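You operate a simulated robot arm through the tools that you are given. There is no shell and no other tool. Be economical: measure what you need, move in short steps, check, and stop when the job is done.

The job below is to be done with a simulated two-armed robot. You get a single attempt, and the scene is never put back.

Task
Stack the 12 V power adapter from the top of the teal table on top of the 5 V power adapter. Put the green connector on the top of the studio desk away on the board of the long bench shelf. Take the teal zip case on the top of the plug bench and put it away on the top of the long bench. Stack the box labelled "+3" from the top of the plug bench on top of the box that says "+7". Press the channel a mute key to switch it on. Take the teal connector and leave it on top of the grey charger. Stack the carton that says "ties" from the top of the grey bench on top of the carton that says "caps". Put the red adapter on the top of the grey bench away on the board of the long bench shelf. The order is free. Set down upright: green connector, teal connector, red adapter.

It is judged by the outcome, as a careful person would: the job done as asked, and still so three seconds after it is handed in. It fails if anything else is knocked over, pushed out of place, dropped, spilled or broken. Lids that push on must go on centred and level and be pressed home; caps that screw on are set level and turned clockwise until they are tight.

Robot
Two 7-joint arms with two-finger parallel grippers on one trunk, on a base that drives. Base frame: it is fixed to the floor where the robot stands at the start and does not move with it; the origin is under the middle of the robot, x ahead of it, y to its left, z up. Lengths are in m, angles in degrees, forces in N, time in s.
The left shoulder is at the start at [0.07, 0.156, 1.005], the right one opposite. Places, roughly: board of the long bench shelf (18x88 cm) [-2.48, -1.74, 1.22]; carton, small carton [2.5, 4.25, 0.75]; channel a mute key [2.1, 1.2, 0.9]; green connector (5x5x9 cm) [1.3, -1.4, 0.8]; grey charger (6x7x3 cm) [2.5, 2.1, 0.9]; orange effect box, purple effect box, yellow effec [2.25, 0, 0.75]; power adapter [0.5, 0.25, 0.75]; red adapter (3x3x5 cm) [2.2, 3.3, 0.8]; teal connector (3x3x6 cm) [2.5, 1.3, 1.2]; teal zip case (13x8x7 cm) [2.5, -0.5, 0.9]; top of the long bench [-1.9, -1.5, 0.8]. Payload 3.91 kg a hand.
The tool frame of a hand sits at the grasp point between the pads (the TCP): z along the fingers, y along the line on which they close. The tips reach 0.03 m beyond it. Largest opening 0.11 m; finger width 0.02, thickness 0.01; the body of the gripper, 0.048 by 0.112 m, starts 0.055 m behind the TCP.
Orientation is that of the tool frame in the base frame, as a unit quaternion [x, y, z, w]. With the fingers straight down and closing along the base's y, the tool's x points along the base's -x, its y along +y and its z along -z.

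Tools
- The arms move only by the tool move_arm. It takes "left_plan", "right_plan" or both (then of equal length, played together; a hand with none holds still); each is text: rows parted by semicolons, each of 7 numbers parted by spaces: the gripper command, from -1 (fully open) to 1 (shut), values between in proportion, then the shift along the tool's x, y, z in units of 400 mm (1.0 is 400 mm), then the turn, a rotation vector about the tool's x, y, z in units of 90 degrees (1.0 is 90 degrees). In form: gripper dx dy dz ax ay az; .... A call has 1 to 20 rows; each row is the pose to reach, as a shift and turn from the pose commanded when the call began, along the tool's axes at that moment. A call with a number of a shift or a turn outside -1 to 1 is refused whole. A row lasts 0.2 s, in which the tool goes at most 0.05 m and 8.6 degrees; a call with a longer step from one row to the next is refused whole, and so is a gripper value outside its range. A pose out of reach is approached as far as the arm can. The call stops where the force on the tool passes 40 N (or 10 N more than at its start, if that is more) or the arm is blocked; 0.2 s more then pass. Each finger travels about 0.108 m/s and halts on what it meets, pressing with about 39 N; the grip force reading is that of the motor and also rises with nothing between the fingers. The clock runs only during rows and for 0.2 s after the last one: add rows that repeat a pose to give the fingers time. It gives the time, the measured TCP pose, the force on the tool (base axes), the opening and the grip force at its end, in the units of the frame above (readings bear some noise), with the torque about the TCP (base axes, N m) and any sound that the robot's microphone picked up.
- Cameras (640 x 400 px; columns grow to the right, rows downward): "scene" is now at [0.1216, 0.0494, 1.2317]; the picture's right is [0.56, -0.83, 0.00], its down [-0.50, -0.34, -0.80] and it looks along [0.66, 0.45, -0.60] (base axes); focal length 269 px, centre (320, 200). "left" rides on the left gripper at [0.072, -0.017, -0.103] in its tool frame; the picture's right is [0.23, 0.97, 0.00], its down [-0.76, 0.18, -0.62] and it looks along [-0.61, 0.14, 0.78] (tool axes); focal length 222 px, centre (320, 200). "right" rides on the right gripper at [0.072, 0.017, -0.103] in its tool frame; the picture's right is [-0.23, 0.97, 0.00], its down [-0.76, -0.18, -0.62] and it looks along [-0.61, -0.14, 0.78] (tool axes); focal length 222 px, centre (320, 200).
- capture(camera): a new picture of that camera. No time passes.
- slide_trunk(by): slides the trunk up (or, below 0, down) by that many m; the arms and the scene camera ride with it, the base frame stays. It gives what a move gives, with no picture.
- base_move(legs): drives the robot by 1 to 6 legs, each [ahead, left, turn to the left] in m, m and degrees, along the robot's own axes; the way and the turn of a leg run together, so that a leg with both is an arc; at most 1.5 m and 180 degrees a leg. The arms and the cameras ride along, it lands a little off, and it stops where it bumps. It gives what a move gives.
- aim_head(pan, tilt): turns the head with the scene camera to pan (to the left, within 86 degrees either way) and tilt (down, from -29 to 69), counted from straight ahead of the robot. It gives what a move gives.
- point_at(camera, pixels): for up to 12 pixels [column, row] of the newest picture of that camera ("zoom" is the newest enlarged one), the place [x, y, z] in the base frame of the surface seen there, good to about 0.002 m. No time passes.
- close_up(camera, box): a new picture of the part [left, top, right, bottom] of that camera's present view, enlarged. No time passes.
- close_job(): hands the job in; it is judged then, once.

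Work in short steps. Measure before you move; look again where a grasp or a placing could have gone wrong, and mend it. You have 145 turns and 178 pictures in all, those below and enlarged ones among them. Open the grippers and draw the arms clear of the work before you hand the job in, unless the task says otherwise.

The tools are called after "Request:" as a command line: name --argument value ..., lists and objects as JSON in quotes. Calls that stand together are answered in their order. move_arm: Moves the arms, as the interface text tells. Its arguments: {"type":"object","properties":{"left_plan":{"type":"string"},"right_plan":{"type":"string"}},"required":[]} The other tools are called the same way: slide_trunk (by) slides the trunk up or down; base_move (legs) drives the base; aim_head (pan, tilt) turns the head that bears the scene camera; capture (camera) takes a picture; point_at (camera, pixels) gives the place of the surface under pixels of a picture; close_up (camera, box) takes an enlarged picture of a part of a camera's view; close_job () hands the job in.

At the start:

```text
clock: 0.0
left_tcp_pos: [0.4836, 0.6762, 0.9516]
left_ee_rot: [-0.001, 1.0, 0.0, -0.001]
left_contact_force: [-0.6, 0.6, 0.5]
left_torque: [0.02, 0.01, 0.0]
left_gripper_width: 0.1099
left_gripper_force: 0.1
right_tcp_pos: [0.7199, 0.0477, 0.9969]
right_ee_rot: [0.0, 1.0, 0.0, 0.0]
right_contact_force: [-0.6, -0.6, -0.6]
right_torque: [-0.01, -0.02, 0.02]
right_gripper_width: 0.11
right_gripper_force: 0.0
trunk travel left (down, up): [-0.45, 0.49]
robot x, y, heading: [0.0018, 0.0013, 0.1]
head pan, tilt: [34.1, 36.8]
```

scene: 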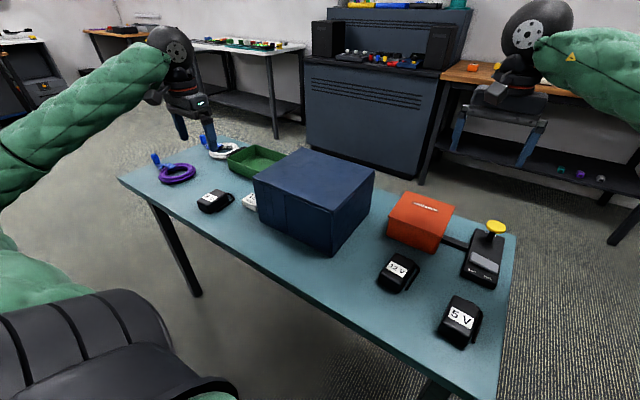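
right: 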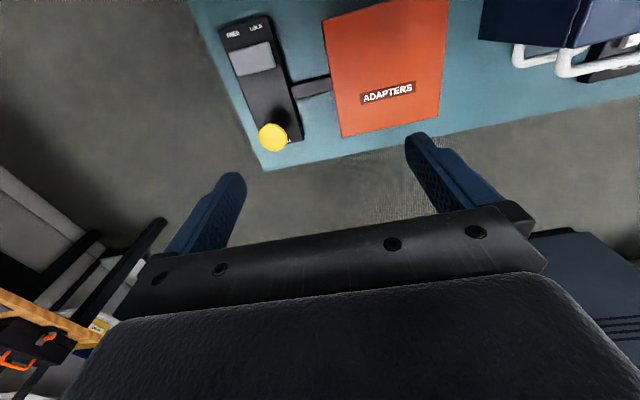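
left: 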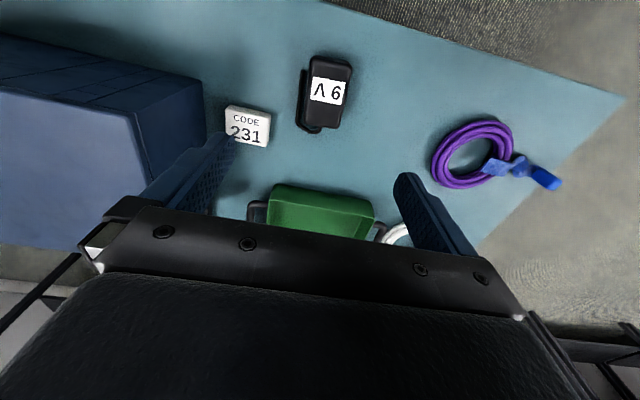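

The picture shows the 12 V adapter near (398,272) and the 5 V one near (461,320). I enlarge that part and measure them.

Request:
close_up --camera "scene" --box '[360, 200, 520, 360]'

Request:
point_at --camera "scene" --pixels '[[398, 268], [393, 259], [411, 265], [384, 285], [403, 290], [461, 316], [455, 301], [478, 308], [445, 334], [465, 345], [420, 290], [430, 330]]'

```text
2.50 times, centred on (440, 280) of scene
```

zoom: 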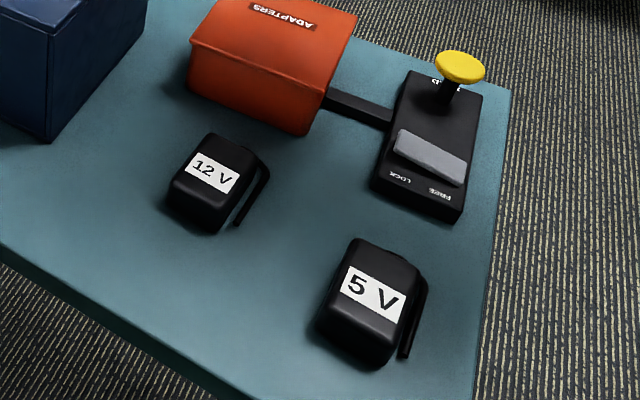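

```text
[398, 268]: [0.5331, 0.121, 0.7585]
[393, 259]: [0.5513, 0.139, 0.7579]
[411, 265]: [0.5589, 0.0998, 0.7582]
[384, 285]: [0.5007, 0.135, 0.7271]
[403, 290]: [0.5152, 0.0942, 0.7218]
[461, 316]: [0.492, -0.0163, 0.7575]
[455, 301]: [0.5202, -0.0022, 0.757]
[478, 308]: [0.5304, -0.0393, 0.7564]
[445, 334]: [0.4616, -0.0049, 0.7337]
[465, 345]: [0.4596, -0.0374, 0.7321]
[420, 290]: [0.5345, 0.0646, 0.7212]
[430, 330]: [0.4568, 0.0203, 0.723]
```

I take the outlines in the enlarged view: corners of the 12 V top near (205,140),(258,160),(172,185),(228,205), and of the 5 V near (357,240),(420,270),(340,310),(400,330).

Request:
point_at --camera "zoom" --pixels '[[208, 138], [250, 155], [180, 183], [222, 200], [262, 170], [238, 222], [358, 243], [412, 268], [328, 308], [385, 335], [424, 285], [406, 352]]'

Request:
close_up --camera "scene" --box '[370, 240, 434, 304]'

```text
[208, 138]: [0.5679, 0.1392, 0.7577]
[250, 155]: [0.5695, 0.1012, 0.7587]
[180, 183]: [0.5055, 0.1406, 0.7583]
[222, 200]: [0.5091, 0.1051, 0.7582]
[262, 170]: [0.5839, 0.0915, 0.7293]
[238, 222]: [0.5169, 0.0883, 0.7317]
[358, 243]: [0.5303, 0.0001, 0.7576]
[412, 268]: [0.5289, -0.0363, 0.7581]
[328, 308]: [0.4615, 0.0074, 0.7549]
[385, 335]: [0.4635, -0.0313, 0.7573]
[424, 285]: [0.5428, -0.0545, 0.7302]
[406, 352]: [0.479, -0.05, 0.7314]
```

```text
6.25 times, centred on (402, 272) of scene
```

zoom: 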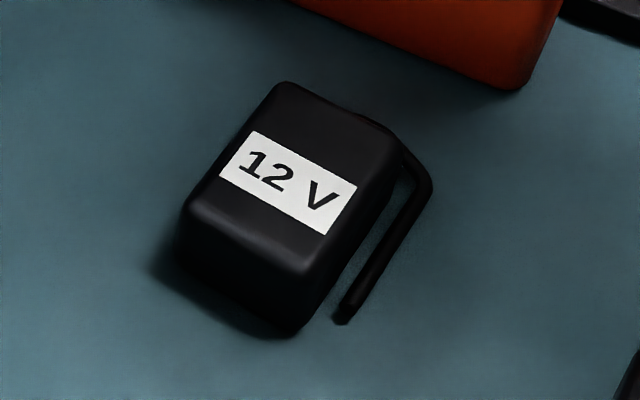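

The 12 V body spans x 0.504–0.570, y 0.10–0.141 with top z 0.758. The 5 V one is centred at about (0.496,-0.015) with the same top. I back up 0.12 m for comfortable reach.

Request:
base_move --legs '[[-0.12, 0, 0]]'

```text
clock: 1.2
left_tcp_pos: [0.3621, 0.6758, 0.9526]
left_ee_rot: [-0.001, 1.0, -0.001, 0.0]
left_contact_force: [-1.0, -0.3, 0.1]
left_torque: [0.01, 0.0, 0.0]
left_gripper_width: 0.1101
left_gripper_force: 0.1
right_tcp_pos: [0.5986, 0.048, 0.9991]
right_ee_rot: [-0.001, 1.0, 0.0, 0.001]
right_contact_force: [-0.5, 0.9, 0.0]
right_torque: [0.01, -0.04, -0.01]
right_gripper_width: 0.1098
right_gripper_force: 0.1
trunk travel left (down, up): [-0.45, 0.49]
robot x, y, heading: [-0.1173, 0.0017, -0.1]
head pan, tilt: [34.1, 36.8]
```

The hand is now at (0.599,0.048,0.999). I bring it above the 12 V adapter at (0.537,0.1205,0.85) with the fingers partly closed, and look.

Request:
move_arm --right_plan "-0.45 0.04 0.045 0.09 0 0 0; -0.45 0.08 0.09 0.18 0 0 0; -0.45 0.12 0.135 0.27 0 0 0; -0.45 0.154 0.181 0.36 0 0 0; -0.45 0.154 0.181 0.36 0 0 0"

Request:
capture --camera "right"

Request:
capture --camera "scene"

```text
clock: 2.4
left_tcp_pos: [0.3629, 0.6752, 0.9528]
left_ee_rot: [0.0, 1.0, 0.0, -0.001]
left_contact_force: [0.8, -0.1, 0.2]
left_torque: [0.02, 0.01, 0.03]
left_gripper_width: 0.11
left_gripper_force: 0.0
right_tcp_pos: [0.5397, 0.1221, 0.8544]
right_ee_rot: [0.0, 1.0, 0.0, 0.0]
right_contact_force: [0.1, 0.2, -0.2]
right_torque: [-0.01, -0.02, 0.0]
right_gripper_width: 0.0796
right_gripper_force: 0.0
trunk travel left (down, up): [-0.45, 0.49]
robot x, y, heading: [-0.1187, 0.0024, -0.1]
head pan, tilt: [34.1, 36.8]
```

```text
172 pictures are left
```

right: 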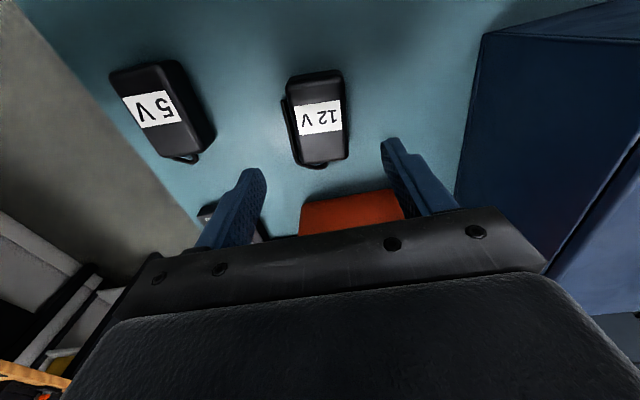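

```text
171 pictures are left
```

scene: 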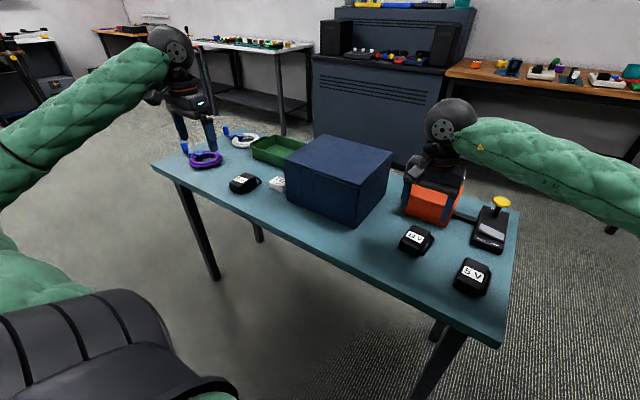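

The view shows the 12 V top around (320,120). I measure its edges from here.

Request:
point_at --camera "right" --pixels '[[318, 120], [294, 120], [343, 120], [315, 75], [323, 155], [287, 120], [150, 110], [115, 80], [165, 150], [170, 65], [205, 130], [188, 100]]'

```text
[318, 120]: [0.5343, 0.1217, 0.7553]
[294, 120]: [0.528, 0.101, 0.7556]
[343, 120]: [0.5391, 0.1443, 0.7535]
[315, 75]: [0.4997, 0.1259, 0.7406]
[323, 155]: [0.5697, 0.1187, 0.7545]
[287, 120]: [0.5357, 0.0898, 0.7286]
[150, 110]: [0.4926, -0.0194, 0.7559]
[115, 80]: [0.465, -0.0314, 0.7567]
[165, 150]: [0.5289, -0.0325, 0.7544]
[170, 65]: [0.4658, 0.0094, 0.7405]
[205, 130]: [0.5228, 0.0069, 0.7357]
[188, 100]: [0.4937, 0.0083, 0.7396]
```

Its centre is at (0.536,0.122). I descend to TCP z 0.767 and close.

Request:
move_arm --right_plan "-0.45 0.009 0 0.11 0 0 0; -0.45 0.009 0 0.19 0 0 0; -0.45 0.009 0 0.2185 0 0 0; 0.0 0.009 0 0.2185 0 0 0; 0.6 0.009 0 0.2185 0 0 0; 0.6 0.009 0 0.2185 0 0 0; 0.6 0.009 0 0.2185 0 0 0"

```text
clock: 4.0
left_tcp_pos: [0.3636, 0.6751, 0.9522]
left_ee_rot: [0.001, 1.0, -0.001, 0.0]
left_contact_force: [-0.8, 0.8, -0.9]
left_torque: [-0.01, -0.04, 0.01]
left_gripper_width: 0.11
left_gripper_force: 0.1
right_tcp_pos: [0.5353, 0.1196, 0.7653]
right_ee_rot: [0.0, 1.0, 0.0, 0.0]
right_contact_force: [0.5, -1.4, 0.1]
right_torque: [0.02, -0.06, -0.01]
right_gripper_width: 0.0514
right_gripper_force: 39.2
trunk travel left (down, up): [-0.45, 0.49]
robot x, y, heading: [-0.1192, -0.0015, 0.2]
head pan, tilt: [34.1, 36.8]
```

It holds with a 51 mm width. I lift 8 cm and carry it over the 5 V adapter, centre (0.497,-0.0155).

Request:
move_arm --right_plan "0.6 0 0 -0.1 0 0 0; 0.6 0 0 -0.2 0 0 0; 0.6 0.03 -0.11 -0.2 0 0 0; 0.6 0.06 -0.22 -0.2 0 0 0; 0.6 0.096 -0.3375 -0.2 0 0 0; 0.6 0.096 -0.3375 -0.2 0 0 0"

Request:
capture --camera "right"

Request:
close_up --camera "scene" --box '[400, 160, 560, 320]'

```text
clock: 5.4
left_tcp_pos: [0.3636, 0.6767, 0.9515]
left_ee_rot: [0.0, 1.0, -0.001, 0.0]
left_contact_force: [-0.8, -0.3, 0.4]
left_torque: [0.0, -0.02, -0.02]
left_gripper_width: 0.1098
left_gripper_force: 0.1
right_tcp_pos: [0.4973, -0.0116, 0.8434]
right_ee_rot: [-0.001, 1.0, 0.0, -0.001]
right_contact_force: [0.5, -0.3, 0.4]
right_torque: [0.01, -0.01, 0.0]
right_gripper_width: 0.0219
right_gripper_force: 0.0
trunk travel left (down, up): [-0.45, 0.49]
robot x, y, heading: [-0.1213, 0.0007, 0.1]
head pan, tilt: [34.1, 36.8]
```

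```text
170 pictures are left
```

right: 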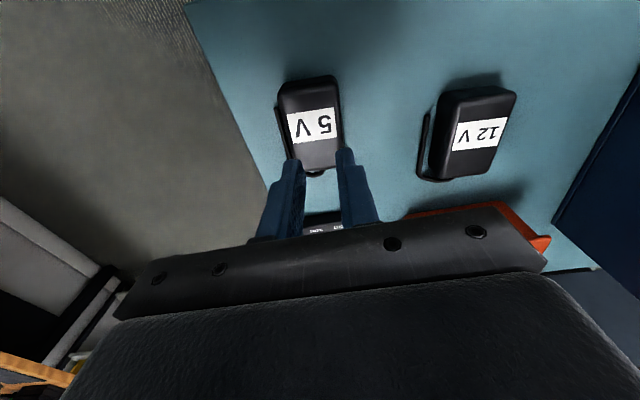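

```text
2.50 times, centred on (480, 240) of scene
```

zoom: 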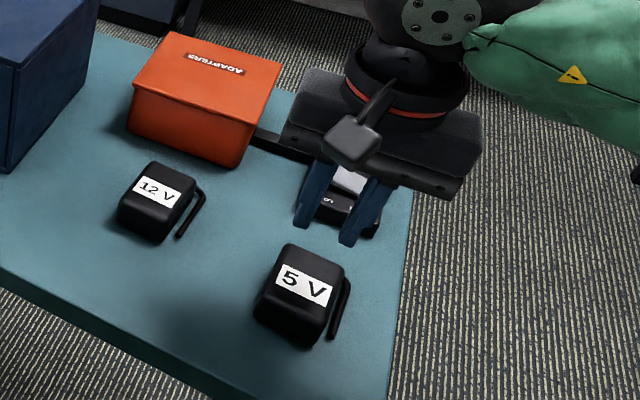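

The grip slid off: the hand shut to 22 mm and the 12 V adapter is still on the table, since its upper edges slope. I look closely at its shape.

Request:
close_up --camera "right" --box '[400, 70, 540, 200]'

Request:
point_at --camera "right" --pixels '[[475, 135], [425, 130], [422, 175], [435, 178], [445, 180], [480, 176], [510, 95], [450, 95], [432, 160], [437, 130], [500, 130], [495, 165]]'

```text
3.08 times, centred on (470, 135) of right
```

zoom: 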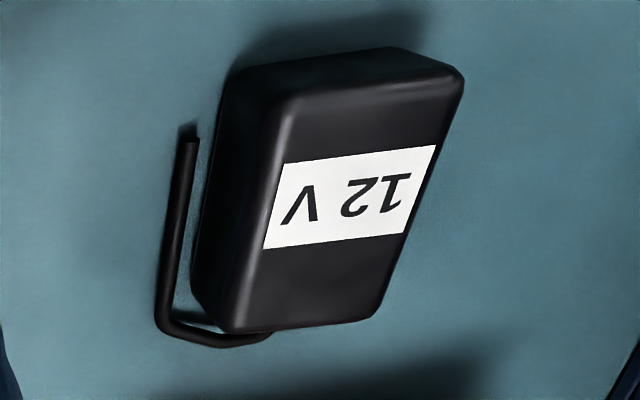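

```text
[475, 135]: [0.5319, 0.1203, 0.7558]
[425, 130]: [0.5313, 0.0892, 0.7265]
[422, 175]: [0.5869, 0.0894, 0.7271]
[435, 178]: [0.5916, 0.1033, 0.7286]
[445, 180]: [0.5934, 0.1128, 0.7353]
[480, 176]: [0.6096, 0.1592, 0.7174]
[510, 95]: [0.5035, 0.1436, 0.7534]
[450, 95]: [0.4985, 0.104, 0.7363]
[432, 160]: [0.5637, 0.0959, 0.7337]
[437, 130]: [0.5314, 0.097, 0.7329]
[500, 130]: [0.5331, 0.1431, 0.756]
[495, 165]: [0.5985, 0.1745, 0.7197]
```

The body tapers upward and the cord leaves its far end and runs along the -y side. A grip along x at y≈0.135 clears the cord and can go down to the base, so I check the neighbours' places first.

Request:
point_at --camera "zoom" --pixels '[[270, 335], [240, 345], [215, 328], [380, 310], [360, 320], [455, 90], [240, 70], [400, 55], [250, 60]]'

Request:
capture --camera "scene"

Request:
point_at --camera "scene" --pixels '[[452, 216], [453, 229], [483, 194], [355, 225], [388, 183], [390, 155], [429, 210], [493, 226], [497, 204]]'

```text
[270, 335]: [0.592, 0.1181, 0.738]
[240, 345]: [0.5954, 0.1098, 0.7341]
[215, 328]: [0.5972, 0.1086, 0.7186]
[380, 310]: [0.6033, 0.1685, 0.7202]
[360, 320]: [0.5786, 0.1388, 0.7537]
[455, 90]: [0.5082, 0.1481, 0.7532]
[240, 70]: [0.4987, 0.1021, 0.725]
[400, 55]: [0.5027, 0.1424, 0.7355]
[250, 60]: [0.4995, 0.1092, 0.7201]
```

```text
167 pictures are left
```

scene: 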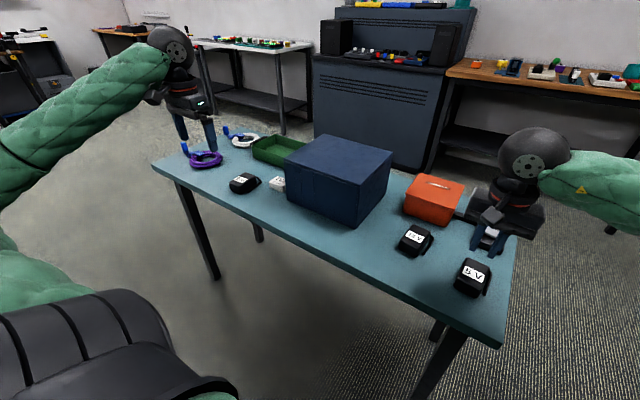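

```text
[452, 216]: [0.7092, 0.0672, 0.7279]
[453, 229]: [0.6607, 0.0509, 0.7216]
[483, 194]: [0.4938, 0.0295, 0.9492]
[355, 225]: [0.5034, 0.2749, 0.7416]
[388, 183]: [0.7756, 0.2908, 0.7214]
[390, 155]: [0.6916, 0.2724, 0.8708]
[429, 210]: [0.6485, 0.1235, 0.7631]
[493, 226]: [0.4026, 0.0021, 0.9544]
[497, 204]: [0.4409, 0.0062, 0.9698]
```

The orange box starts at x≈0.65 and the blue box at y≈0.272, so there is room. I turn the right hand by -90° about its axis, move above (0.537,0.135) at z 0.88 and open.

Request:
move_arm --right_plan "0 -0.01 0.03 -0.05 0 0 -0.09; -0.3 -0.02 0.06 -0.092 0 0 -0.18; -0.6 -0.03 0.1 -0.092 0 0 -0.27; -0.9 -0.04 0.13 -0.092 0 0 -0.36; -0.9 -0.05 0.16 -0.092 0 0 -0.45; -0.9 -0.06 0.2 -0.092 0 0 -0.54; -0.9 -0.07 0.23 -0.092 0 0 -0.63; -0.9 -0.08 0.26 -0.092 0 0 -0.72; -0.9 -0.09 0.3 -0.092 0 0 -0.81; -0.9 -0.095 0.33 -0.092 0 0 -0.9; -0.9 -0.099 0.3665 -0.092 0 0 -0.985; -0.9 -0.099 0.3665 -0.092 0 0 -0.985"

Request:
capture --camera "right"

```text
clock: 8.0
left_tcp_pos: [0.3627, 0.6755, 0.9518]
left_ee_rot: [0.0, 1.0, 0.0, -0.001]
left_contact_force: [0.4, 0.4, -0.2]
left_torque: [-0.02, 0.02, 0.02]
left_gripper_width: 0.1101
left_gripper_force: 0.0
right_tcp_pos: [0.5342, 0.1144, 0.8823]
right_ee_rot: [-0.632, 0.775, 0.001, 0.0]
right_contact_force: [0.3, -0.3, -0.6]
right_torque: [-0.01, -0.03, -0.03]
right_gripper_width: 0.1044
right_gripper_force: 0.0
right hand out of reach, approached as far as the arm can: row 10, 11, 12
trunk travel left (down, up): [-0.45, 0.49]
robot x, y, heading: [-0.1192, -0.0008, 0.3]
head pan, tilt: [34.1, 36.8]
```

```text
166 pictures are left
```

right: 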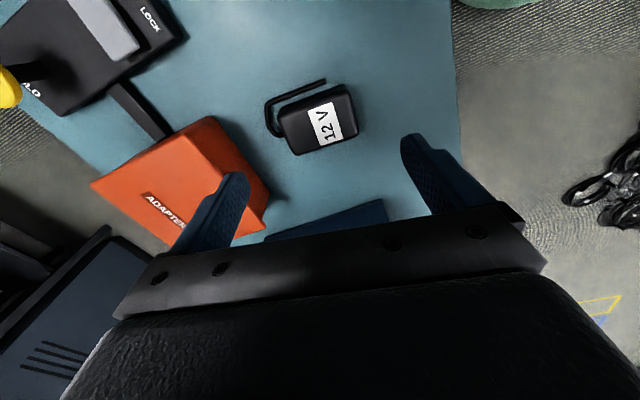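

The turn stopped at about 78° (reach limit on this side). I raise the hand above the blue box and shift the base 0.2 m left so the spot lies better for the right arm.

Request:
move_arm --right_plan "-0.9 0 0 -0.12 0 0 0; -0.9 0 0 -0.24 0 0 0; -0.9 0 0 -0.36 0 0 0"

Request:
base_move --legs '[[0, 0.2, 0]]'

```text
clock: 8.8
left_tcp_pos: [0.362, 0.6753, 0.952]
left_ee_rot: [0.001, 1.0, 0.0, 0.0]
left_contact_force: [-0.1, 0.3, -0.3]
left_torque: [0.0, -0.01, 0.04]
left_gripper_width: 0.11
left_gripper_force: 0.2
right_tcp_pos: [0.531, 0.1135, 1.0283]
right_ee_rot: [-0.632, 0.775, -0.001, 0.0]
right_contact_force: [-0.3, -0.4, -0.7]
right_torque: [0.0, 0.01, -0.05]
right_gripper_width: 0.1044
right_gripper_force: 0.0
trunk travel left (down, up): [-0.45, 0.49]
robot x, y, heading: [-0.1158, 0.0018, -0.0]
head pan, tilt: [34.1, 36.8]
```

```text
clock: 10.4
left_tcp_pos: [0.3623, 0.8805, 0.9517]
left_ee_rot: [-0.001, 1.0, -0.001, -0.001]
left_contact_force: [0.1, 0.4, -0.4]
left_torque: [-0.01, 0.04, 0.01]
left_gripper_width: 0.11
left_gripper_force: 0.1
right_tcp_pos: [0.5324, 0.3186, 1.0273]
right_ee_rot: [-0.632, 0.775, 0.0, -0.002]
right_contact_force: [0.2, 0.8, 0.3]
right_torque: [-0.06, -0.02, -0.02]
right_gripper_width: 0.1042
right_gripper_force: 0.0
trunk travel left (down, up): [-0.45, 0.49]
robot x, y, heading: [-0.1203, 0.203, 0.2]
head pan, tilt: [34.1, 36.8]
```

The quaternion gives a turn of 78°. I move back over the 12 V adapter at (0.537,0.135,0.90) and turn the remaining 9°, then check from the wrist camera.

Request:
move_arm --right_plan "-0.9 0.1 -0.02 0 0 0 -0.03; -0.9 0.2 -0.05 0 0 0 -0.06; -0.9 0.32 -0.08 0 0 0 -0.09; -0.9 0.4475 -0.1035 0.03 0 0 -0.0955; -0.9 0.4475 -0.1035 0.13 0 0 -0.0955; -0.9 0.4475 -0.1035 0.23 0 0 -0.0955; -0.9 0.4475 -0.1035 0.3175 0 0 -0.0955; -0.9 0.4475 -0.1035 0.3175 0 0 -0.0955"

Request:
close_up --camera "right" --box '[180, 20, 500, 220]'

```text
refused: row 4 steps farther than a row can; nothing moved
```

```text
2.00 times, centred on (340, 120) of right
```

zoom: 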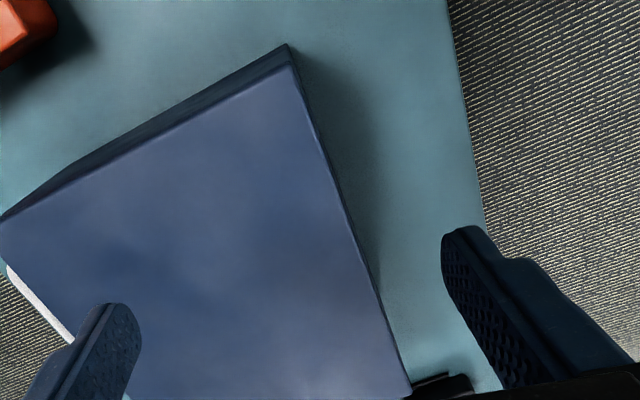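

One row was too long; I repeat with shorter rows.

Request:
move_arm --right_plan "-0.9 0.1 -0.02 0 0 0 -0.03; -0.9 0.2 -0.05 0 0 0 -0.06; -0.9 0.3 -0.07 0 0 0 -0.09; -0.9 0.38 -0.09 0 0 0 -0.0955; -0.9 0.4475 -0.1035 0.03 0 0 -0.0955; -0.9 0.4475 -0.1035 0.13 0 0 -0.0955; -0.9 0.4475 -0.1035 0.23 0 0 -0.0955; -0.9 0.4475 -0.1035 0.3175 0 0 -0.0955; -0.9 0.4475 -0.1035 0.3175 0 0 -0.0955"

Request:
close_up --camera "right" --box '[180, 20, 500, 220]'

```text
clock: 12.4
left_tcp_pos: [0.3626, 0.8794, 0.9496]
left_ee_rot: [-0.001, 1.0, -0.001, 0.0]
left_contact_force: [0.1, 0.2, 0.6]
left_torque: [0.03, -0.01, -0.03]
left_gripper_width: 0.1101
left_gripper_force: 0.0
right_tcp_pos: [0.4389, 0.1796, 0.9621]
right_ee_rot: [-0.686, 0.727, -0.002, -0.001]
right_contact_force: [0.3, 0.4, -0.3]
right_torque: [-0.01, -0.01, 0.02]
right_gripper_width: 0.1041
right_gripper_force: 0.1
right hand out of reach, approached as far as the arm can: row 1, 2, 3, 4, 5, 6, 7, 8, 9
trunk travel left (down, up): [-0.45, 0.49]
robot x, y, heading: [-0.1217, 0.2003, 0.2]
head pan, tilt: [34.1, 36.8]
```

```text
2.00 times, centred on (340, 120) of right
```

zoom: 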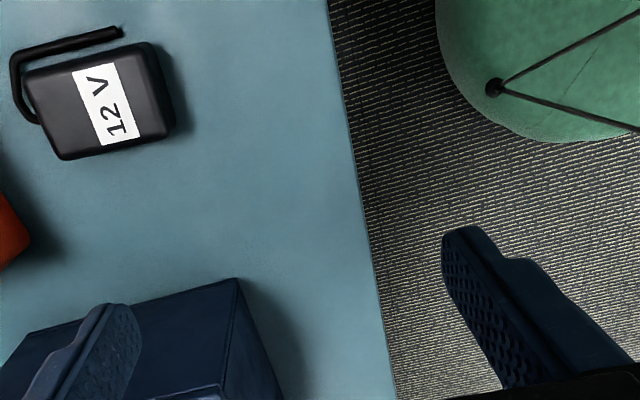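

The right arm can't hold that yaw here. Better: stand at the -y end of the table facing +y, so that the normal hand pose closes along x. First I bring the right hand back to its normal pose and look right to see that the floor is free.

Request:
move_arm --right_plan "-0.9 0.03 -0.02 -0.01 0 0 0.09; -0.9 0.06 -0.04 -0.02 0 0 0.18; -0.9 0.09 -0.06 -0.03 0 0 0.27; -0.9 0.12 -0.08 -0.04 0 0 0.36; -0.9 0.15 -0.1 -0.05 0 0 0.45; -0.9 0.18 -0.12 -0.06 0 0 0.54; -0.9 0.21 -0.15 -0.07 0 0 0.63; -0.9 0.24 -0.18 -0.08 0 0 0.72; -0.9 0.27 -0.21 -0.09 0 0 0.81; -0.9 0.29 -0.23 -0.1 0 0 0.9; -0.9 0.31 -0.243 -0.1 0 0 0.962; -0.9 0.31 -0.243 -0.1 0 0 0.962"

Request:
aim_head --pan -55 --tilt 30

Request:
capture --camera "scene"

```text
clock: 15.0
left_tcp_pos: [0.3616, 0.8805, 0.9512]
left_ee_rot: [0.0, 1.0, 0.0, 0.0]
left_contact_force: [-0.4, 0.4, 0.1]
left_torque: [0.01, -0.01, -0.02]
left_gripper_width: 0.1102
left_gripper_force: 0.0
right_tcp_pos: [0.5272, 0.0519, 1.0008]
right_ee_rot: [-0.002, 1.0, 0.0, 0.001]
right_contact_force: [0.4, 0.8, -0.5]
right_torque: [0.0, 0.0, -0.03]
right_gripper_width: 0.1047
right_gripper_force: 0.1
trunk travel left (down, up): [-0.45, 0.49]
robot x, y, heading: [-0.1193, 0.2026, 0.1]
head pan, tilt: [34.1, 36.8]
```

```text
clock: 16.7
left_tcp_pos: [0.3632, 0.8786, 0.9508]
left_ee_rot: [-0.001, 1.0, 0.0, 0.0]
left_contact_force: [-0.8, -0.5, -0.3]
left_torque: [0.01, -0.02, 0.01]
left_gripper_width: 0.1103
left_gripper_force: 0.1
right_tcp_pos: [0.5271, 0.0532, 1.001]
right_ee_rot: [-0.003, 1.0, 0.0, 0.0]
right_contact_force: [0.8, 0.1, 0.3]
right_torque: [-0.03, -0.02, 0.0]
right_gripper_width: 0.1043
right_gripper_force: 0.0
trunk travel left (down, up): [-0.45, 0.49]
robot x, y, heading: [-0.12, 0.202, -0.3]
head pan, tilt: [-55.0, 30.0]
```

```text
163 pictures are left
```

scene: 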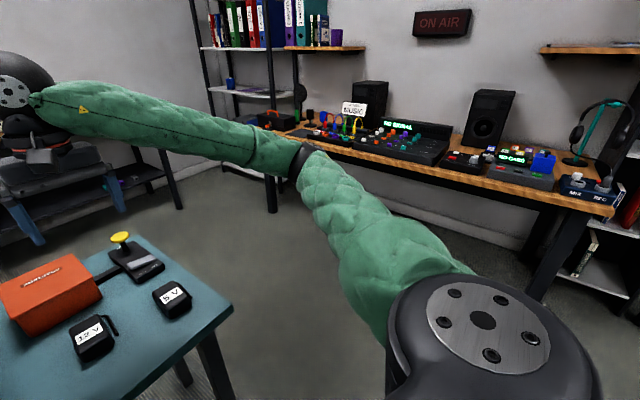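

The studio desk stands to the right. I measure its edge and the free floor.

Request:
point_at --camera "scene" --pixels '[[605, 213], [450, 178], [310, 147], [272, 210], [230, 307], [535, 298], [260, 280], [320, 230], [180, 207], [370, 127], [330, 122], [580, 180]]'

Request:
close_up --camera "scene" --box '[240, 80, 480, 200]'

```text
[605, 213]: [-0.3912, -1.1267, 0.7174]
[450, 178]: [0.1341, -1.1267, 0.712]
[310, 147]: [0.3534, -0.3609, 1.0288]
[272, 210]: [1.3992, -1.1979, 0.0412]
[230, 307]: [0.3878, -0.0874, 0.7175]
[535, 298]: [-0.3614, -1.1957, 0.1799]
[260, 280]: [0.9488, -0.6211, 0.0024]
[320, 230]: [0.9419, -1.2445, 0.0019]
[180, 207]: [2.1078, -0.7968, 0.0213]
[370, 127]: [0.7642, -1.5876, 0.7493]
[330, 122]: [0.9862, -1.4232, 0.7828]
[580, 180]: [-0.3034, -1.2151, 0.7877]
```

```text
2.67 times, centred on (360, 140) of scene
```

zoom: 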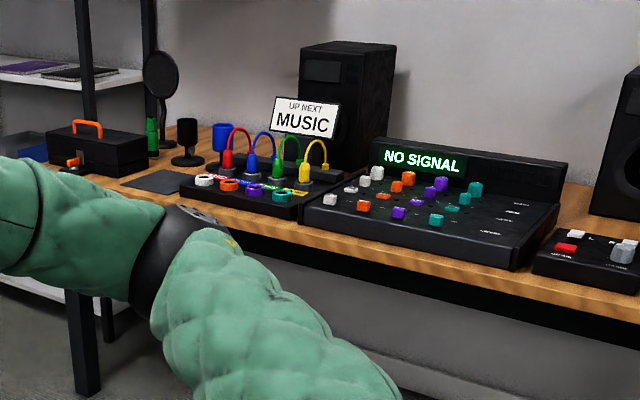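

Desk edge lies at y=-1.13 and the table end at y≈-0.09, so there is a corridor. I drive to (0.53,-0.55) facing +y.

Request:
base_move --legs '[[0, -0.75, 0], [0, 0, 90], [0, -0.6, 0]]'

Request:
aim_head --pan -5 --tilt 45

Request:
capture --camera "scene"

```text
clock: 27.4
left_tcp_pos: [-0.1918, -0.0499, 0.951]
left_ee_rot: [-0.7, 0.714, 0.0, 0.0]
left_contact_force: [1.5, -0.3, -0.5]
left_torque: [-0.03, 0.02, 0.0]
left_gripper_width: 0.11
left_gripper_force: 0.0
right_tcp_pos: [0.6381, 0.0992, 1.0014]
right_ee_rot: [-0.703, 0.711, 0.0, -0.001]
right_contact_force: [-0.5, 0.3, 0.8]
right_torque: [-0.02, -0.01, 0.02]
right_gripper_width: 0.1046
right_gripper_force: 0.0
trunk travel left (down, up): [-0.45, 0.49]
robot x, y, heading: [0.473, -0.546, 89.1]
head pan, tilt: [-55.0, 30.0]
```

```text
clock: 28.6
left_tcp_pos: [-0.1921, -0.0505, 0.9532]
left_ee_rot: [-0.7, 0.714, 0.0, 0.001]
left_contact_force: [-0.5, -0.2, -0.5]
left_torque: [0.0, 0.0, 0.03]
left_gripper_width: 0.1101
left_gripper_force: 0.0
right_tcp_pos: [0.6385, 0.0993, 1.001]
right_ee_rot: [-0.702, 0.712, 0.0, 0.0]
right_contact_force: [0.6, 0.1, 0.1]
right_torque: [0.0, 0.02, 0.0]
right_gripper_width: 0.1046
right_gripper_force: 0.1
trunk travel left (down, up): [-0.45, 0.49]
robot x, y, heading: [0.4696, -0.5432, 89.0]
head pan, tilt: [-5.0, 45.0]
```

```text
161 pictures are left
```

scene: 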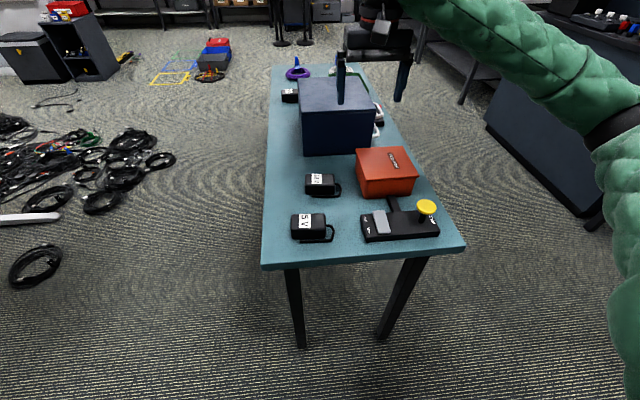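

Good view. I enlarge both adapters and measure them.

Request:
close_up --camera "scene" --box '[270, 150, 390, 260]'

```text
3.64 times, centred on (330, 205) of scene
```

zoom: 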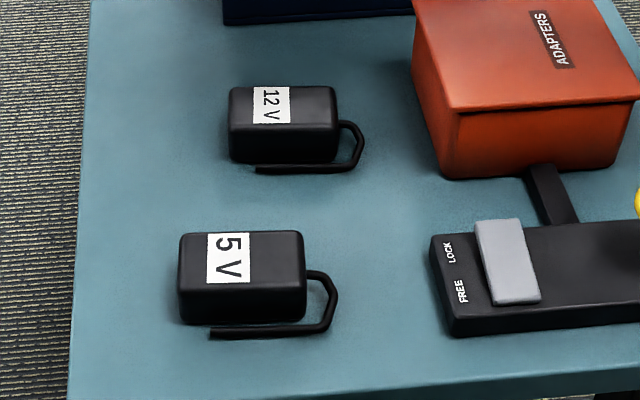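

Request:
point_at --camera "zoom" --pixels '[[232, 92], [333, 92], [234, 120], [332, 122], [232, 155], [335, 155], [186, 238], [300, 238], [186, 285], [300, 285], [184, 315], [302, 312]]'

Request:
point_at --camera "zoom" --pixels '[[345, 125], [362, 145], [338, 138], [310, 275], [330, 295], [240, 92], [325, 90]]'

```text
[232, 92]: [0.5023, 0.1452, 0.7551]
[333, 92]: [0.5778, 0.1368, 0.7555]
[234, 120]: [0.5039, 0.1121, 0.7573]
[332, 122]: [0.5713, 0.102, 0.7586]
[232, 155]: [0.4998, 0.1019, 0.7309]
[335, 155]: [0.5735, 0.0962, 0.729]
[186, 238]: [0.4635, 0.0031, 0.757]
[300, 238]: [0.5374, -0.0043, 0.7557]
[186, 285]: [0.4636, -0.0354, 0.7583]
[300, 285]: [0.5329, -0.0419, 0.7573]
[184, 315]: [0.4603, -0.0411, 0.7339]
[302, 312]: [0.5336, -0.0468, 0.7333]
```

```text
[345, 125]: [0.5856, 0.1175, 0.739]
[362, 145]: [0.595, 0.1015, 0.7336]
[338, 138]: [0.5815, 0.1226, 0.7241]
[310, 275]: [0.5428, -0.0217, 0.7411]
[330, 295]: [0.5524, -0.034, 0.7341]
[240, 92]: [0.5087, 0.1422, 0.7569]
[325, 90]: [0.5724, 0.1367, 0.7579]
```

12 V: centre (0.538,0.122), yaw ≈ -4.7°, and the cord leaves the far end at y≈0.1175, so I grip along x at y≈0.136. I move above at z 0.85 first.

Request:
move_arm --right_plan "-0.7 -0.03 0.09 0.06 0 0 0.02; -0.7 -0.06 0.18 0.12 0 0 0.043; -0.7 -0.088 0.2525 0.18 0 0 0.043; -0.7 -0.088 0.2525 0.28 0 0 0.043; -0.7 -0.088 0.2525 0.3775 0 0 0.043; -0.7 -0.088 0.2525 0.3775 0 0 0.043"

Request:
capture --camera "right"

Request:
close_up --camera "scene" --box '[270, 100, 430, 260]'

```text
clock: 30.0
left_tcp_pos: [-0.1917, -0.0501, 0.9527]
left_ee_rot: [-0.701, 0.713, 0.0, 0.0]
left_contact_force: [-0.2, 0.3, -1.0]
left_torque: [0.0, 0.0, 0.01]
left_gripper_width: 0.1101
left_gripper_force: 0.1
right_tcp_pos: [0.5369, 0.1361, 0.8523]
right_ee_rot: [-0.678, 0.735, 0.0, 0.0]
right_contact_force: [0.0, 0.3, 0.0]
right_torque: [0.03, -0.02, 0.0]
right_gripper_width: 0.0934
right_gripper_force: 0.0
trunk travel left (down, up): [-0.45, 0.49]
robot x, y, heading: [0.4745, -0.5435, 88.9]
head pan, tilt: [-5.0, 45.0]
```

```text
159 pictures are left
```

right: 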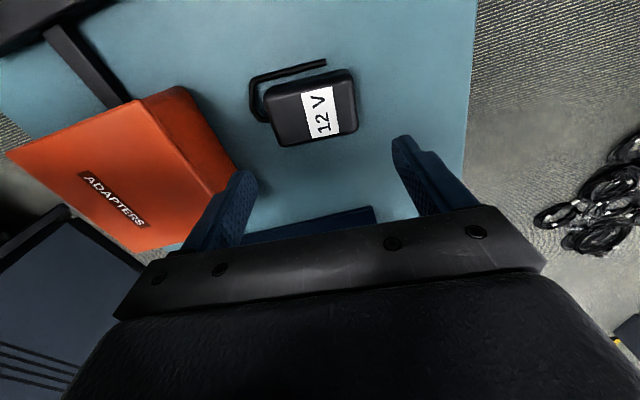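

```text
2.50 times, centred on (350, 180) of scene
```

zoom: 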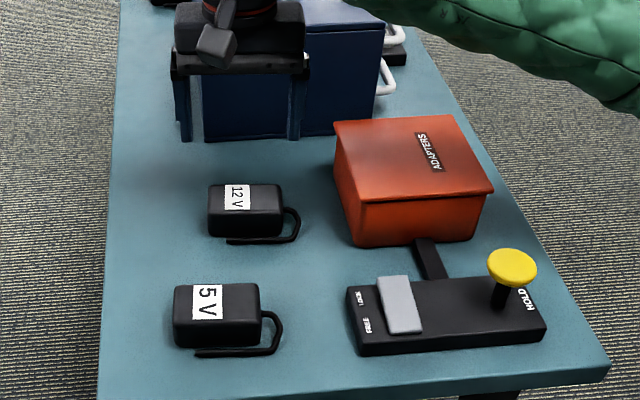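

The fingers straddle the body and clear the orange box. I descend to TCP z 0.755 (tips 3 mm above the table) and close.

Request:
move_arm --right_plan "-0.7 0 0 0.1 0 0 0; -0.7 0 0 0.2 0 0 0; -0.7 0 0 0.2435 0 0 0; -0.7 0 0 0.2435 0 0 0; -0.2 0 0 0.2435 0 0 0; 0.4 0 0 0.2435 0 0 0; 0.5 0 0 0.2435 0 0 0; 0.5 0 0 0.2435 0 0 0"

Request:
close_up --camera "scene" --box '[270, 100, 430, 260]'

```text
clock: 31.8
left_tcp_pos: [-0.1908, -0.0489, 0.952]
left_ee_rot: [-0.7, 0.714, -0.001, 0.0]
left_contact_force: [-1.0, -1.6, 0.1]
left_torque: [-0.03, 0.02, 0.01]
left_gripper_width: 0.1101
left_gripper_force: 0.2
right_tcp_pos: [0.5375, 0.1347, 0.7536]
right_ee_rot: [-0.678, 0.735, 0.001, 0.0]
right_contact_force: [-0.6, -0.5, -0.7]
right_torque: [0.0, 0.0, 0.0]
right_gripper_width: 0.0796
right_gripper_force: 39.3
trunk travel left (down, up): [-0.45, 0.49]
robot x, y, heading: [0.4761, -0.5433, 89.0]
head pan, tilt: [-5.0, 45.0]
```

```text
2.50 times, centred on (350, 180) of scene
```

zoom: 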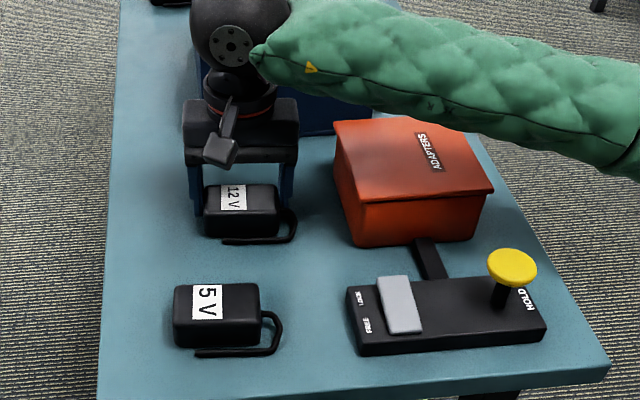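

Gripped at 79.6 mm. I lift gently by 6 cm and check the width.

Request:
move_arm --right_plan "0.5 0 0 -0.02 0 0 0; 0.5 0 0 -0.05 0 0 0; 0.5 0 0 -0.09 0 0 0; 0.5 0 0 -0.15 0 0 0; 0.5 0 0 -0.15 0 0 0"

Request:
close_up --camera "scene" --box '[270, 100, 430, 260]'

```text
clock: 33.0
left_tcp_pos: [-0.191, -0.0493, 0.9517]
left_ee_rot: [-0.7, 0.714, 0.0, 0.0]
left_contact_force: [0.2, 0.3, 0.0]
left_torque: [0.03, -0.03, -0.01]
left_gripper_width: 0.1101
left_gripper_force: 0.0
right_tcp_pos: [0.5368, 0.1355, 0.8136]
right_ee_rot: [-0.678, 0.735, 0.0, 0.0]
right_contact_force: [0.2, 0.1, -1.3]
right_torque: [0.05, -0.03, 0.0]
right_gripper_width: 0.0797
right_gripper_force: 39.2
trunk travel left (down, up): [-0.45, 0.49]
robot x, y, heading: [0.4744, -0.5428, 89.1]
head pan, tilt: [-5.0, 45.0]
```

```text
2.50 times, centred on (350, 180) of scene
```

zoom: 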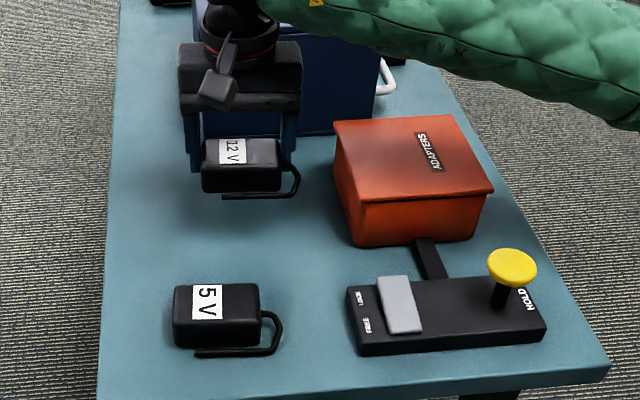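

It is lifted level. I measure the held 12 V and the 5 V with the same corners.

Request:
point_at --camera "zoom" --pixels '[[206, 142], [276, 141], [207, 165], [276, 165], [206, 188], [279, 187], [178, 288], [254, 287], [178, 318], [254, 318], [178, 342], [256, 342]]'

```text
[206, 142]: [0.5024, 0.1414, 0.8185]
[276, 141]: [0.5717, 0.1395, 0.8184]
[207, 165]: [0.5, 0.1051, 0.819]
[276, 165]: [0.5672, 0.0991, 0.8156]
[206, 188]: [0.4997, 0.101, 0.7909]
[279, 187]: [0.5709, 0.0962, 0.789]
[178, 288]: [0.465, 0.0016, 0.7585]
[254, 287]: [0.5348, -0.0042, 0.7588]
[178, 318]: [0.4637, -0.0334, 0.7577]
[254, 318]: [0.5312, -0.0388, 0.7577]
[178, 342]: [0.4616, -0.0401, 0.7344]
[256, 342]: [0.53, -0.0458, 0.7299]
```

Needed shift is (-0.038,-0.1405). I carry it over the 5 V with a bit more height and stop above to check.

Request:
move_arm --right_plan "0.5 0.05 0.01 -0.03 0 0 0; 0.5 0.13 0.025 -0.03 0 0 0; 0.5 0.22 0.04 -0.03 0 0 0; 0.5 0.3 0.055 -0.03 0 0 0; 0.5 0.358 0.0664 -0.02 0 0 0; 0.5 0.358 0.0664 0.02 0 0 0; 0.5 0.358 0.0664 0.02 0 0 0"

Request:
close_up --camera "scene" --box '[270, 150, 390, 260]'

```text
clock: 34.6
left_tcp_pos: [-0.191, -0.049, 0.9515]
left_ee_rot: [-0.7, 0.714, 0.0, 0.0]
left_contact_force: [-0.2, -0.4, -0.3]
left_torque: [0.01, 0.0, 0.02]
left_gripper_width: 0.1099
left_gripper_force: 0.1
right_tcp_pos: [0.4987, -0.0061, 0.8039]
right_ee_rot: [-0.678, 0.735, 0.0, 0.0]
right_contact_force: [-0.5, -0.2, -1.0]
right_torque: [0.02, -0.01, 0.01]
right_gripper_width: 0.0794
right_gripper_force: 38.7
trunk travel left (down, up): [-0.45, 0.49]
robot x, y, heading: [0.4745, -0.5415, 89.0]
head pan, tilt: [-5.0, 45.0]
```

```text
3.64 times, centred on (330, 205) of scene
```

zoom: 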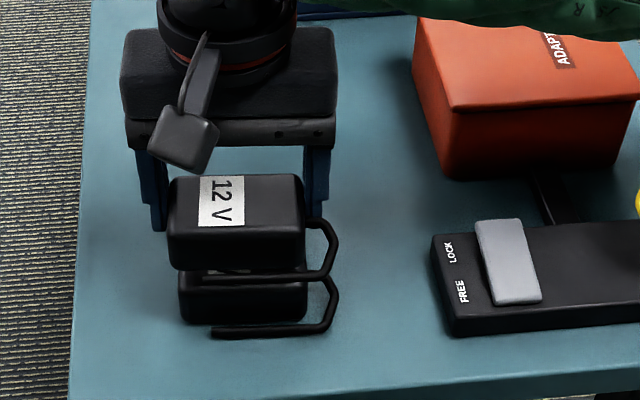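

It sits well aligned about 14 mm above. I lower 13.5 mm and open slowly, then rise.

Request:
move_arm --right_plan "0.5 0 0 0.02 0 0 0; 0.5 0 0 0.034 0 0 0; 0.5 0 0 0.034 0 0 0; -0.5 0 0 0.034 0 0 0; -0.8 0 0 0.034 0 0 0; -0.8 0 0 0.034 0 0 0; -0.8 0 0 -0.06 0 0 0; -0.8 0 0 -0.16 0 0 0; -0.8 0 0 -0.26 0 0 0"

Request:
close_up --camera "scene" --box '[270, 150, 390, 260]'

```text
clock: 36.6
left_tcp_pos: [-0.1925, -0.0503, 0.9524]
left_ee_rot: [-0.7, 0.714, -0.001, 0.001]
left_contact_force: [-0.1, -0.1, -0.5]
left_torque: [-0.02, 0.0, 0.0]
left_gripper_width: 0.1102
left_gripper_force: 0.1
right_tcp_pos: [0.4992, -0.0042, 0.9101]
right_ee_rot: [-0.678, 0.735, 0.0, 0.0]
right_contact_force: [0.1, 1.3, -0.1]
right_torque: [0.02, 0.02, 0.02]
right_gripper_width: 0.0989
right_gripper_force: 0.1
trunk travel left (down, up): [-0.45, 0.49]
robot x, y, heading: [0.4734, -0.5478, 88.9]
head pan, tilt: [-5.0, 45.0]
```

```text
3.64 times, centred on (330, 205) of scene
```

zoom: 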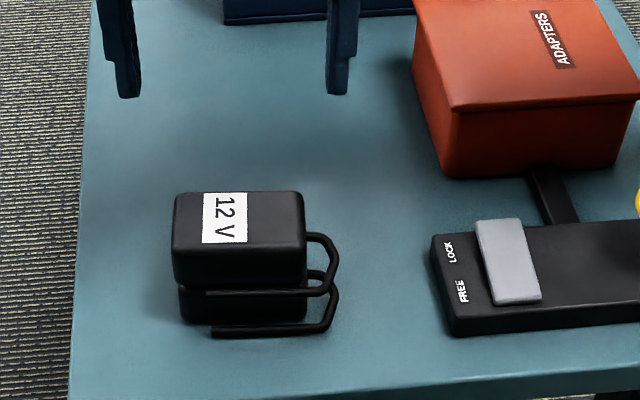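

The stack stands squarely. I raise the right hand and drive toward the plug bench, stopping at about (1.35,-0.45) facing +x.

Request:
move_arm --right_plan "-0.8 0 0 -0.12 0 0 0; -0.8 0 0 -0.24 0 0 0"

Request:
base_move --legs '[[-0.05, 0, -89], [0.9, 0.1, 0]]'

Request:
aim_head --pan 0 --tilt 20

Request:
capture --camera "scene"

```text
clock: 37.2
left_tcp_pos: [-0.1922, -0.0495, 0.952]
left_ee_rot: [-0.7, 0.714, 0.0, 0.0]
left_contact_force: [-0.8, -0.4, -0.5]
left_torque: [0.01, -0.01, 0.01]
left_gripper_width: 0.1102
left_gripper_force: 0.0
right_tcp_pos: [0.5008, -0.0045, 1.0043]
right_ee_rot: [-0.678, 0.735, 0.0, 0.0]
right_contact_force: [0.0, -0.1, 0.4]
right_torque: [0.01, -0.02, -0.02]
right_gripper_width: 0.099
right_gripper_force: 0.0
trunk travel left (down, up): [-0.45, 0.49]
robot x, y, heading: [0.4753, -0.5462, 89.0]
head pan, tilt: [-5.0, 45.0]
```

```text
clock: 45.8
left_tcp_pos: [1.8271, 0.2207, 0.9512]
left_ee_rot: [-0.008, 1.0, 0.0, 0.0]
left_contact_force: [0.3, -0.2, 0.2]
left_torque: [-0.02, 0.0, -0.01]
left_gripper_width: 0.11
left_gripper_force: 0.1
right_tcp_pos: [1.8972, -0.4695, 1.0027]
right_ee_rot: [0.022, 1.0, 0.0, 0.0]
right_contact_force: [-0.3, 0.4, 0.4]
right_torque: [-0.04, 0.02, -0.04]
right_gripper_width: 0.099
right_gripper_force: 0.0
trunk travel left (down, up): [-0.45, 0.49]
robot x, y, heading: [1.3561, -0.4598, 0.9]
head pan, tilt: [-5.0, 45.0]
```

```text
clock: 46.7
left_tcp_pos: [1.8255, 0.2213, 0.9512]
left_ee_rot: [-0.009, 1.0, 0.0, 0.0]
left_contact_force: [-0.8, -0.3, 0.4]
left_torque: [-0.02, 0.01, 0.01]
left_gripper_width: 0.11
left_gripper_force: 0.0
right_tcp_pos: [1.8975, -0.4697, 1.0032]
right_ee_rot: [0.022, 1.0, 0.0, -0.001]
right_contact_force: [-0.9, 0.1, -0.3]
right_torque: [-0.02, -0.01, -0.04]
right_gripper_width: 0.0992
right_gripper_force: 0.0
trunk travel left (down, up): [-0.45, 0.49]
robot x, y, heading: [1.3603, -0.4631, 1.0]
head pan, tilt: [0.0, 20.0]
```

```text
153 pictures are left
```

scene: 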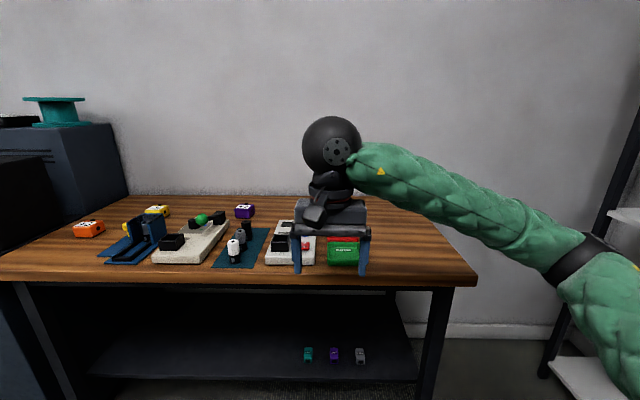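

I enlarge the bench top to find the boxes and the zip case.

Request:
close_up --camera "scene" --box '[60, 190, 260, 290]'

Request:
close_up --camera "scene" --box '[230, 190, 430, 290]'

Request:
point_at --camera "scene" --pixels '[[88, 230], [158, 211], [244, 212], [130, 225], [240, 280], [440, 270], [420, 215], [200, 218], [343, 245], [50, 275], [305, 245]]'

```text
3.20 times, centred on (160, 240) of scene
```

zoom: 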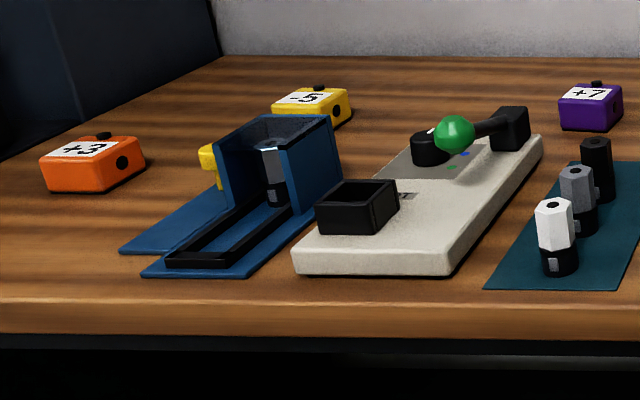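

```text
3.20 times, centred on (330, 240) of scene
```

zoom: 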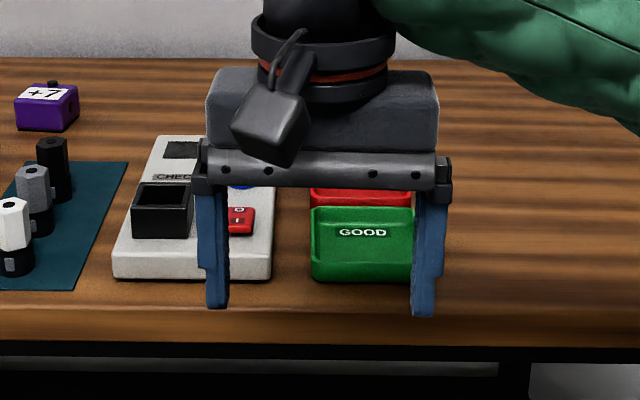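

```text
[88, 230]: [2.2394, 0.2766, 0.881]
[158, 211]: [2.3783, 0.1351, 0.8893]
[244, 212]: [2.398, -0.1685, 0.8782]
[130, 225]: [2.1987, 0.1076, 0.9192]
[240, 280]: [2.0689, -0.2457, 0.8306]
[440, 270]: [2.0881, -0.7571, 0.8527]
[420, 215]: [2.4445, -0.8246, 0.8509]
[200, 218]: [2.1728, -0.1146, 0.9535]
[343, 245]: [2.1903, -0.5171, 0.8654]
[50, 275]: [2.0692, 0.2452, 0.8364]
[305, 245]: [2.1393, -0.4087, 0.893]
```

+3 (orange) is near (2.26,0.28), +7 (purple) near (2.42,-0.17), bench top z≈0.85. The case is hidden behind the hand. I raise the trunk 0.12, drive 0.3 ahead and a little left, and look down.

Request:
slide_trunk --by 0.12

Request:
base_move --legs '[[0.3, 0.35, 0]]'

Request:
aim_head --pan 0 --tilt 38

Request:
capture --camera "scene"

```text
clock: 48.2
left_tcp_pos: [1.8276, 0.2207, 1.0715]
left_ee_rot: [-0.009, 1.0, 0.0, -0.002]
left_contact_force: [0.6, -0.3, -0.4]
left_torque: [0.0, -0.01, -0.01]
left_gripper_width: 0.11
left_gripper_force: 0.1
right_tcp_pos: [1.8977, -0.4703, 1.1231]
right_ee_rot: [0.022, 1.0, 0.0, 0.0]
right_contact_force: [-0.3, -0.2, 0.4]
right_torque: [0.02, -0.02, -0.03]
right_gripper_width: 0.0992
right_gripper_force: 0.1
trunk travel left (down, up): [-0.57, 0.37]
robot x, y, heading: [1.3545, -0.4636, 0.8]
head pan, tilt: [0.0, 20.0]
```

```text
clock: 51.0
left_tcp_pos: [2.1244, 0.5808, 1.0703]
left_ee_rot: [-0.006, 1.0, -0.001, 0.0]
left_contact_force: [-0.3, -0.3, 0.5]
left_torque: [0.0, -0.02, 0.03]
left_gripper_width: 0.1101
left_gripper_force: 0.0
right_tcp_pos: [2.1905, -0.1105, 1.1235]
right_ee_rot: [0.025, 1.0, 0.0, 0.0]
right_contact_force: [-0.2, 0.1, 0.1]
right_torque: [0.02, 0.04, 0.01]
right_gripper_width: 0.099
right_gripper_force: 0.2
trunk travel left (down, up): [-0.57, 0.37]
robot x, y, heading: [1.6488, -0.0992, 0.6]
head pan, tilt: [0.0, 20.0]
```

```text
clock: 51.8
left_tcp_pos: [2.1233, 0.5795, 1.0712]
left_ee_rot: [-0.006, 1.0, 0.0, 0.0]
left_contact_force: [0.6, 0.7, -0.4]
left_torque: [0.01, 0.03, -0.01]
left_gripper_width: 0.1099
left_gripper_force: 0.0
right_tcp_pos: [2.1903, -0.1114, 1.1233]
right_ee_rot: [0.024, 1.0, -0.001, 0.0]
right_contact_force: [0.3, 0.6, 0.3]
right_torque: [-0.01, -0.02, -0.02]
right_gripper_width: 0.0989
right_gripper_force: 0.1
trunk travel left (down, up): [-0.57, 0.37]
robot x, y, heading: [1.6466, -0.1006, 0.7]
head pan, tilt: [0.0, 38.0]
```

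```text
150 pictures are left
```

scene: 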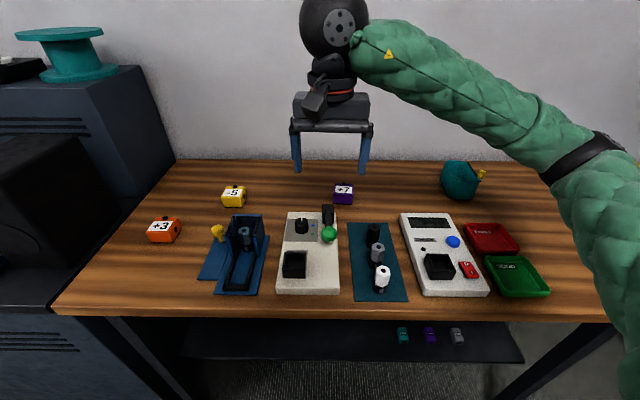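

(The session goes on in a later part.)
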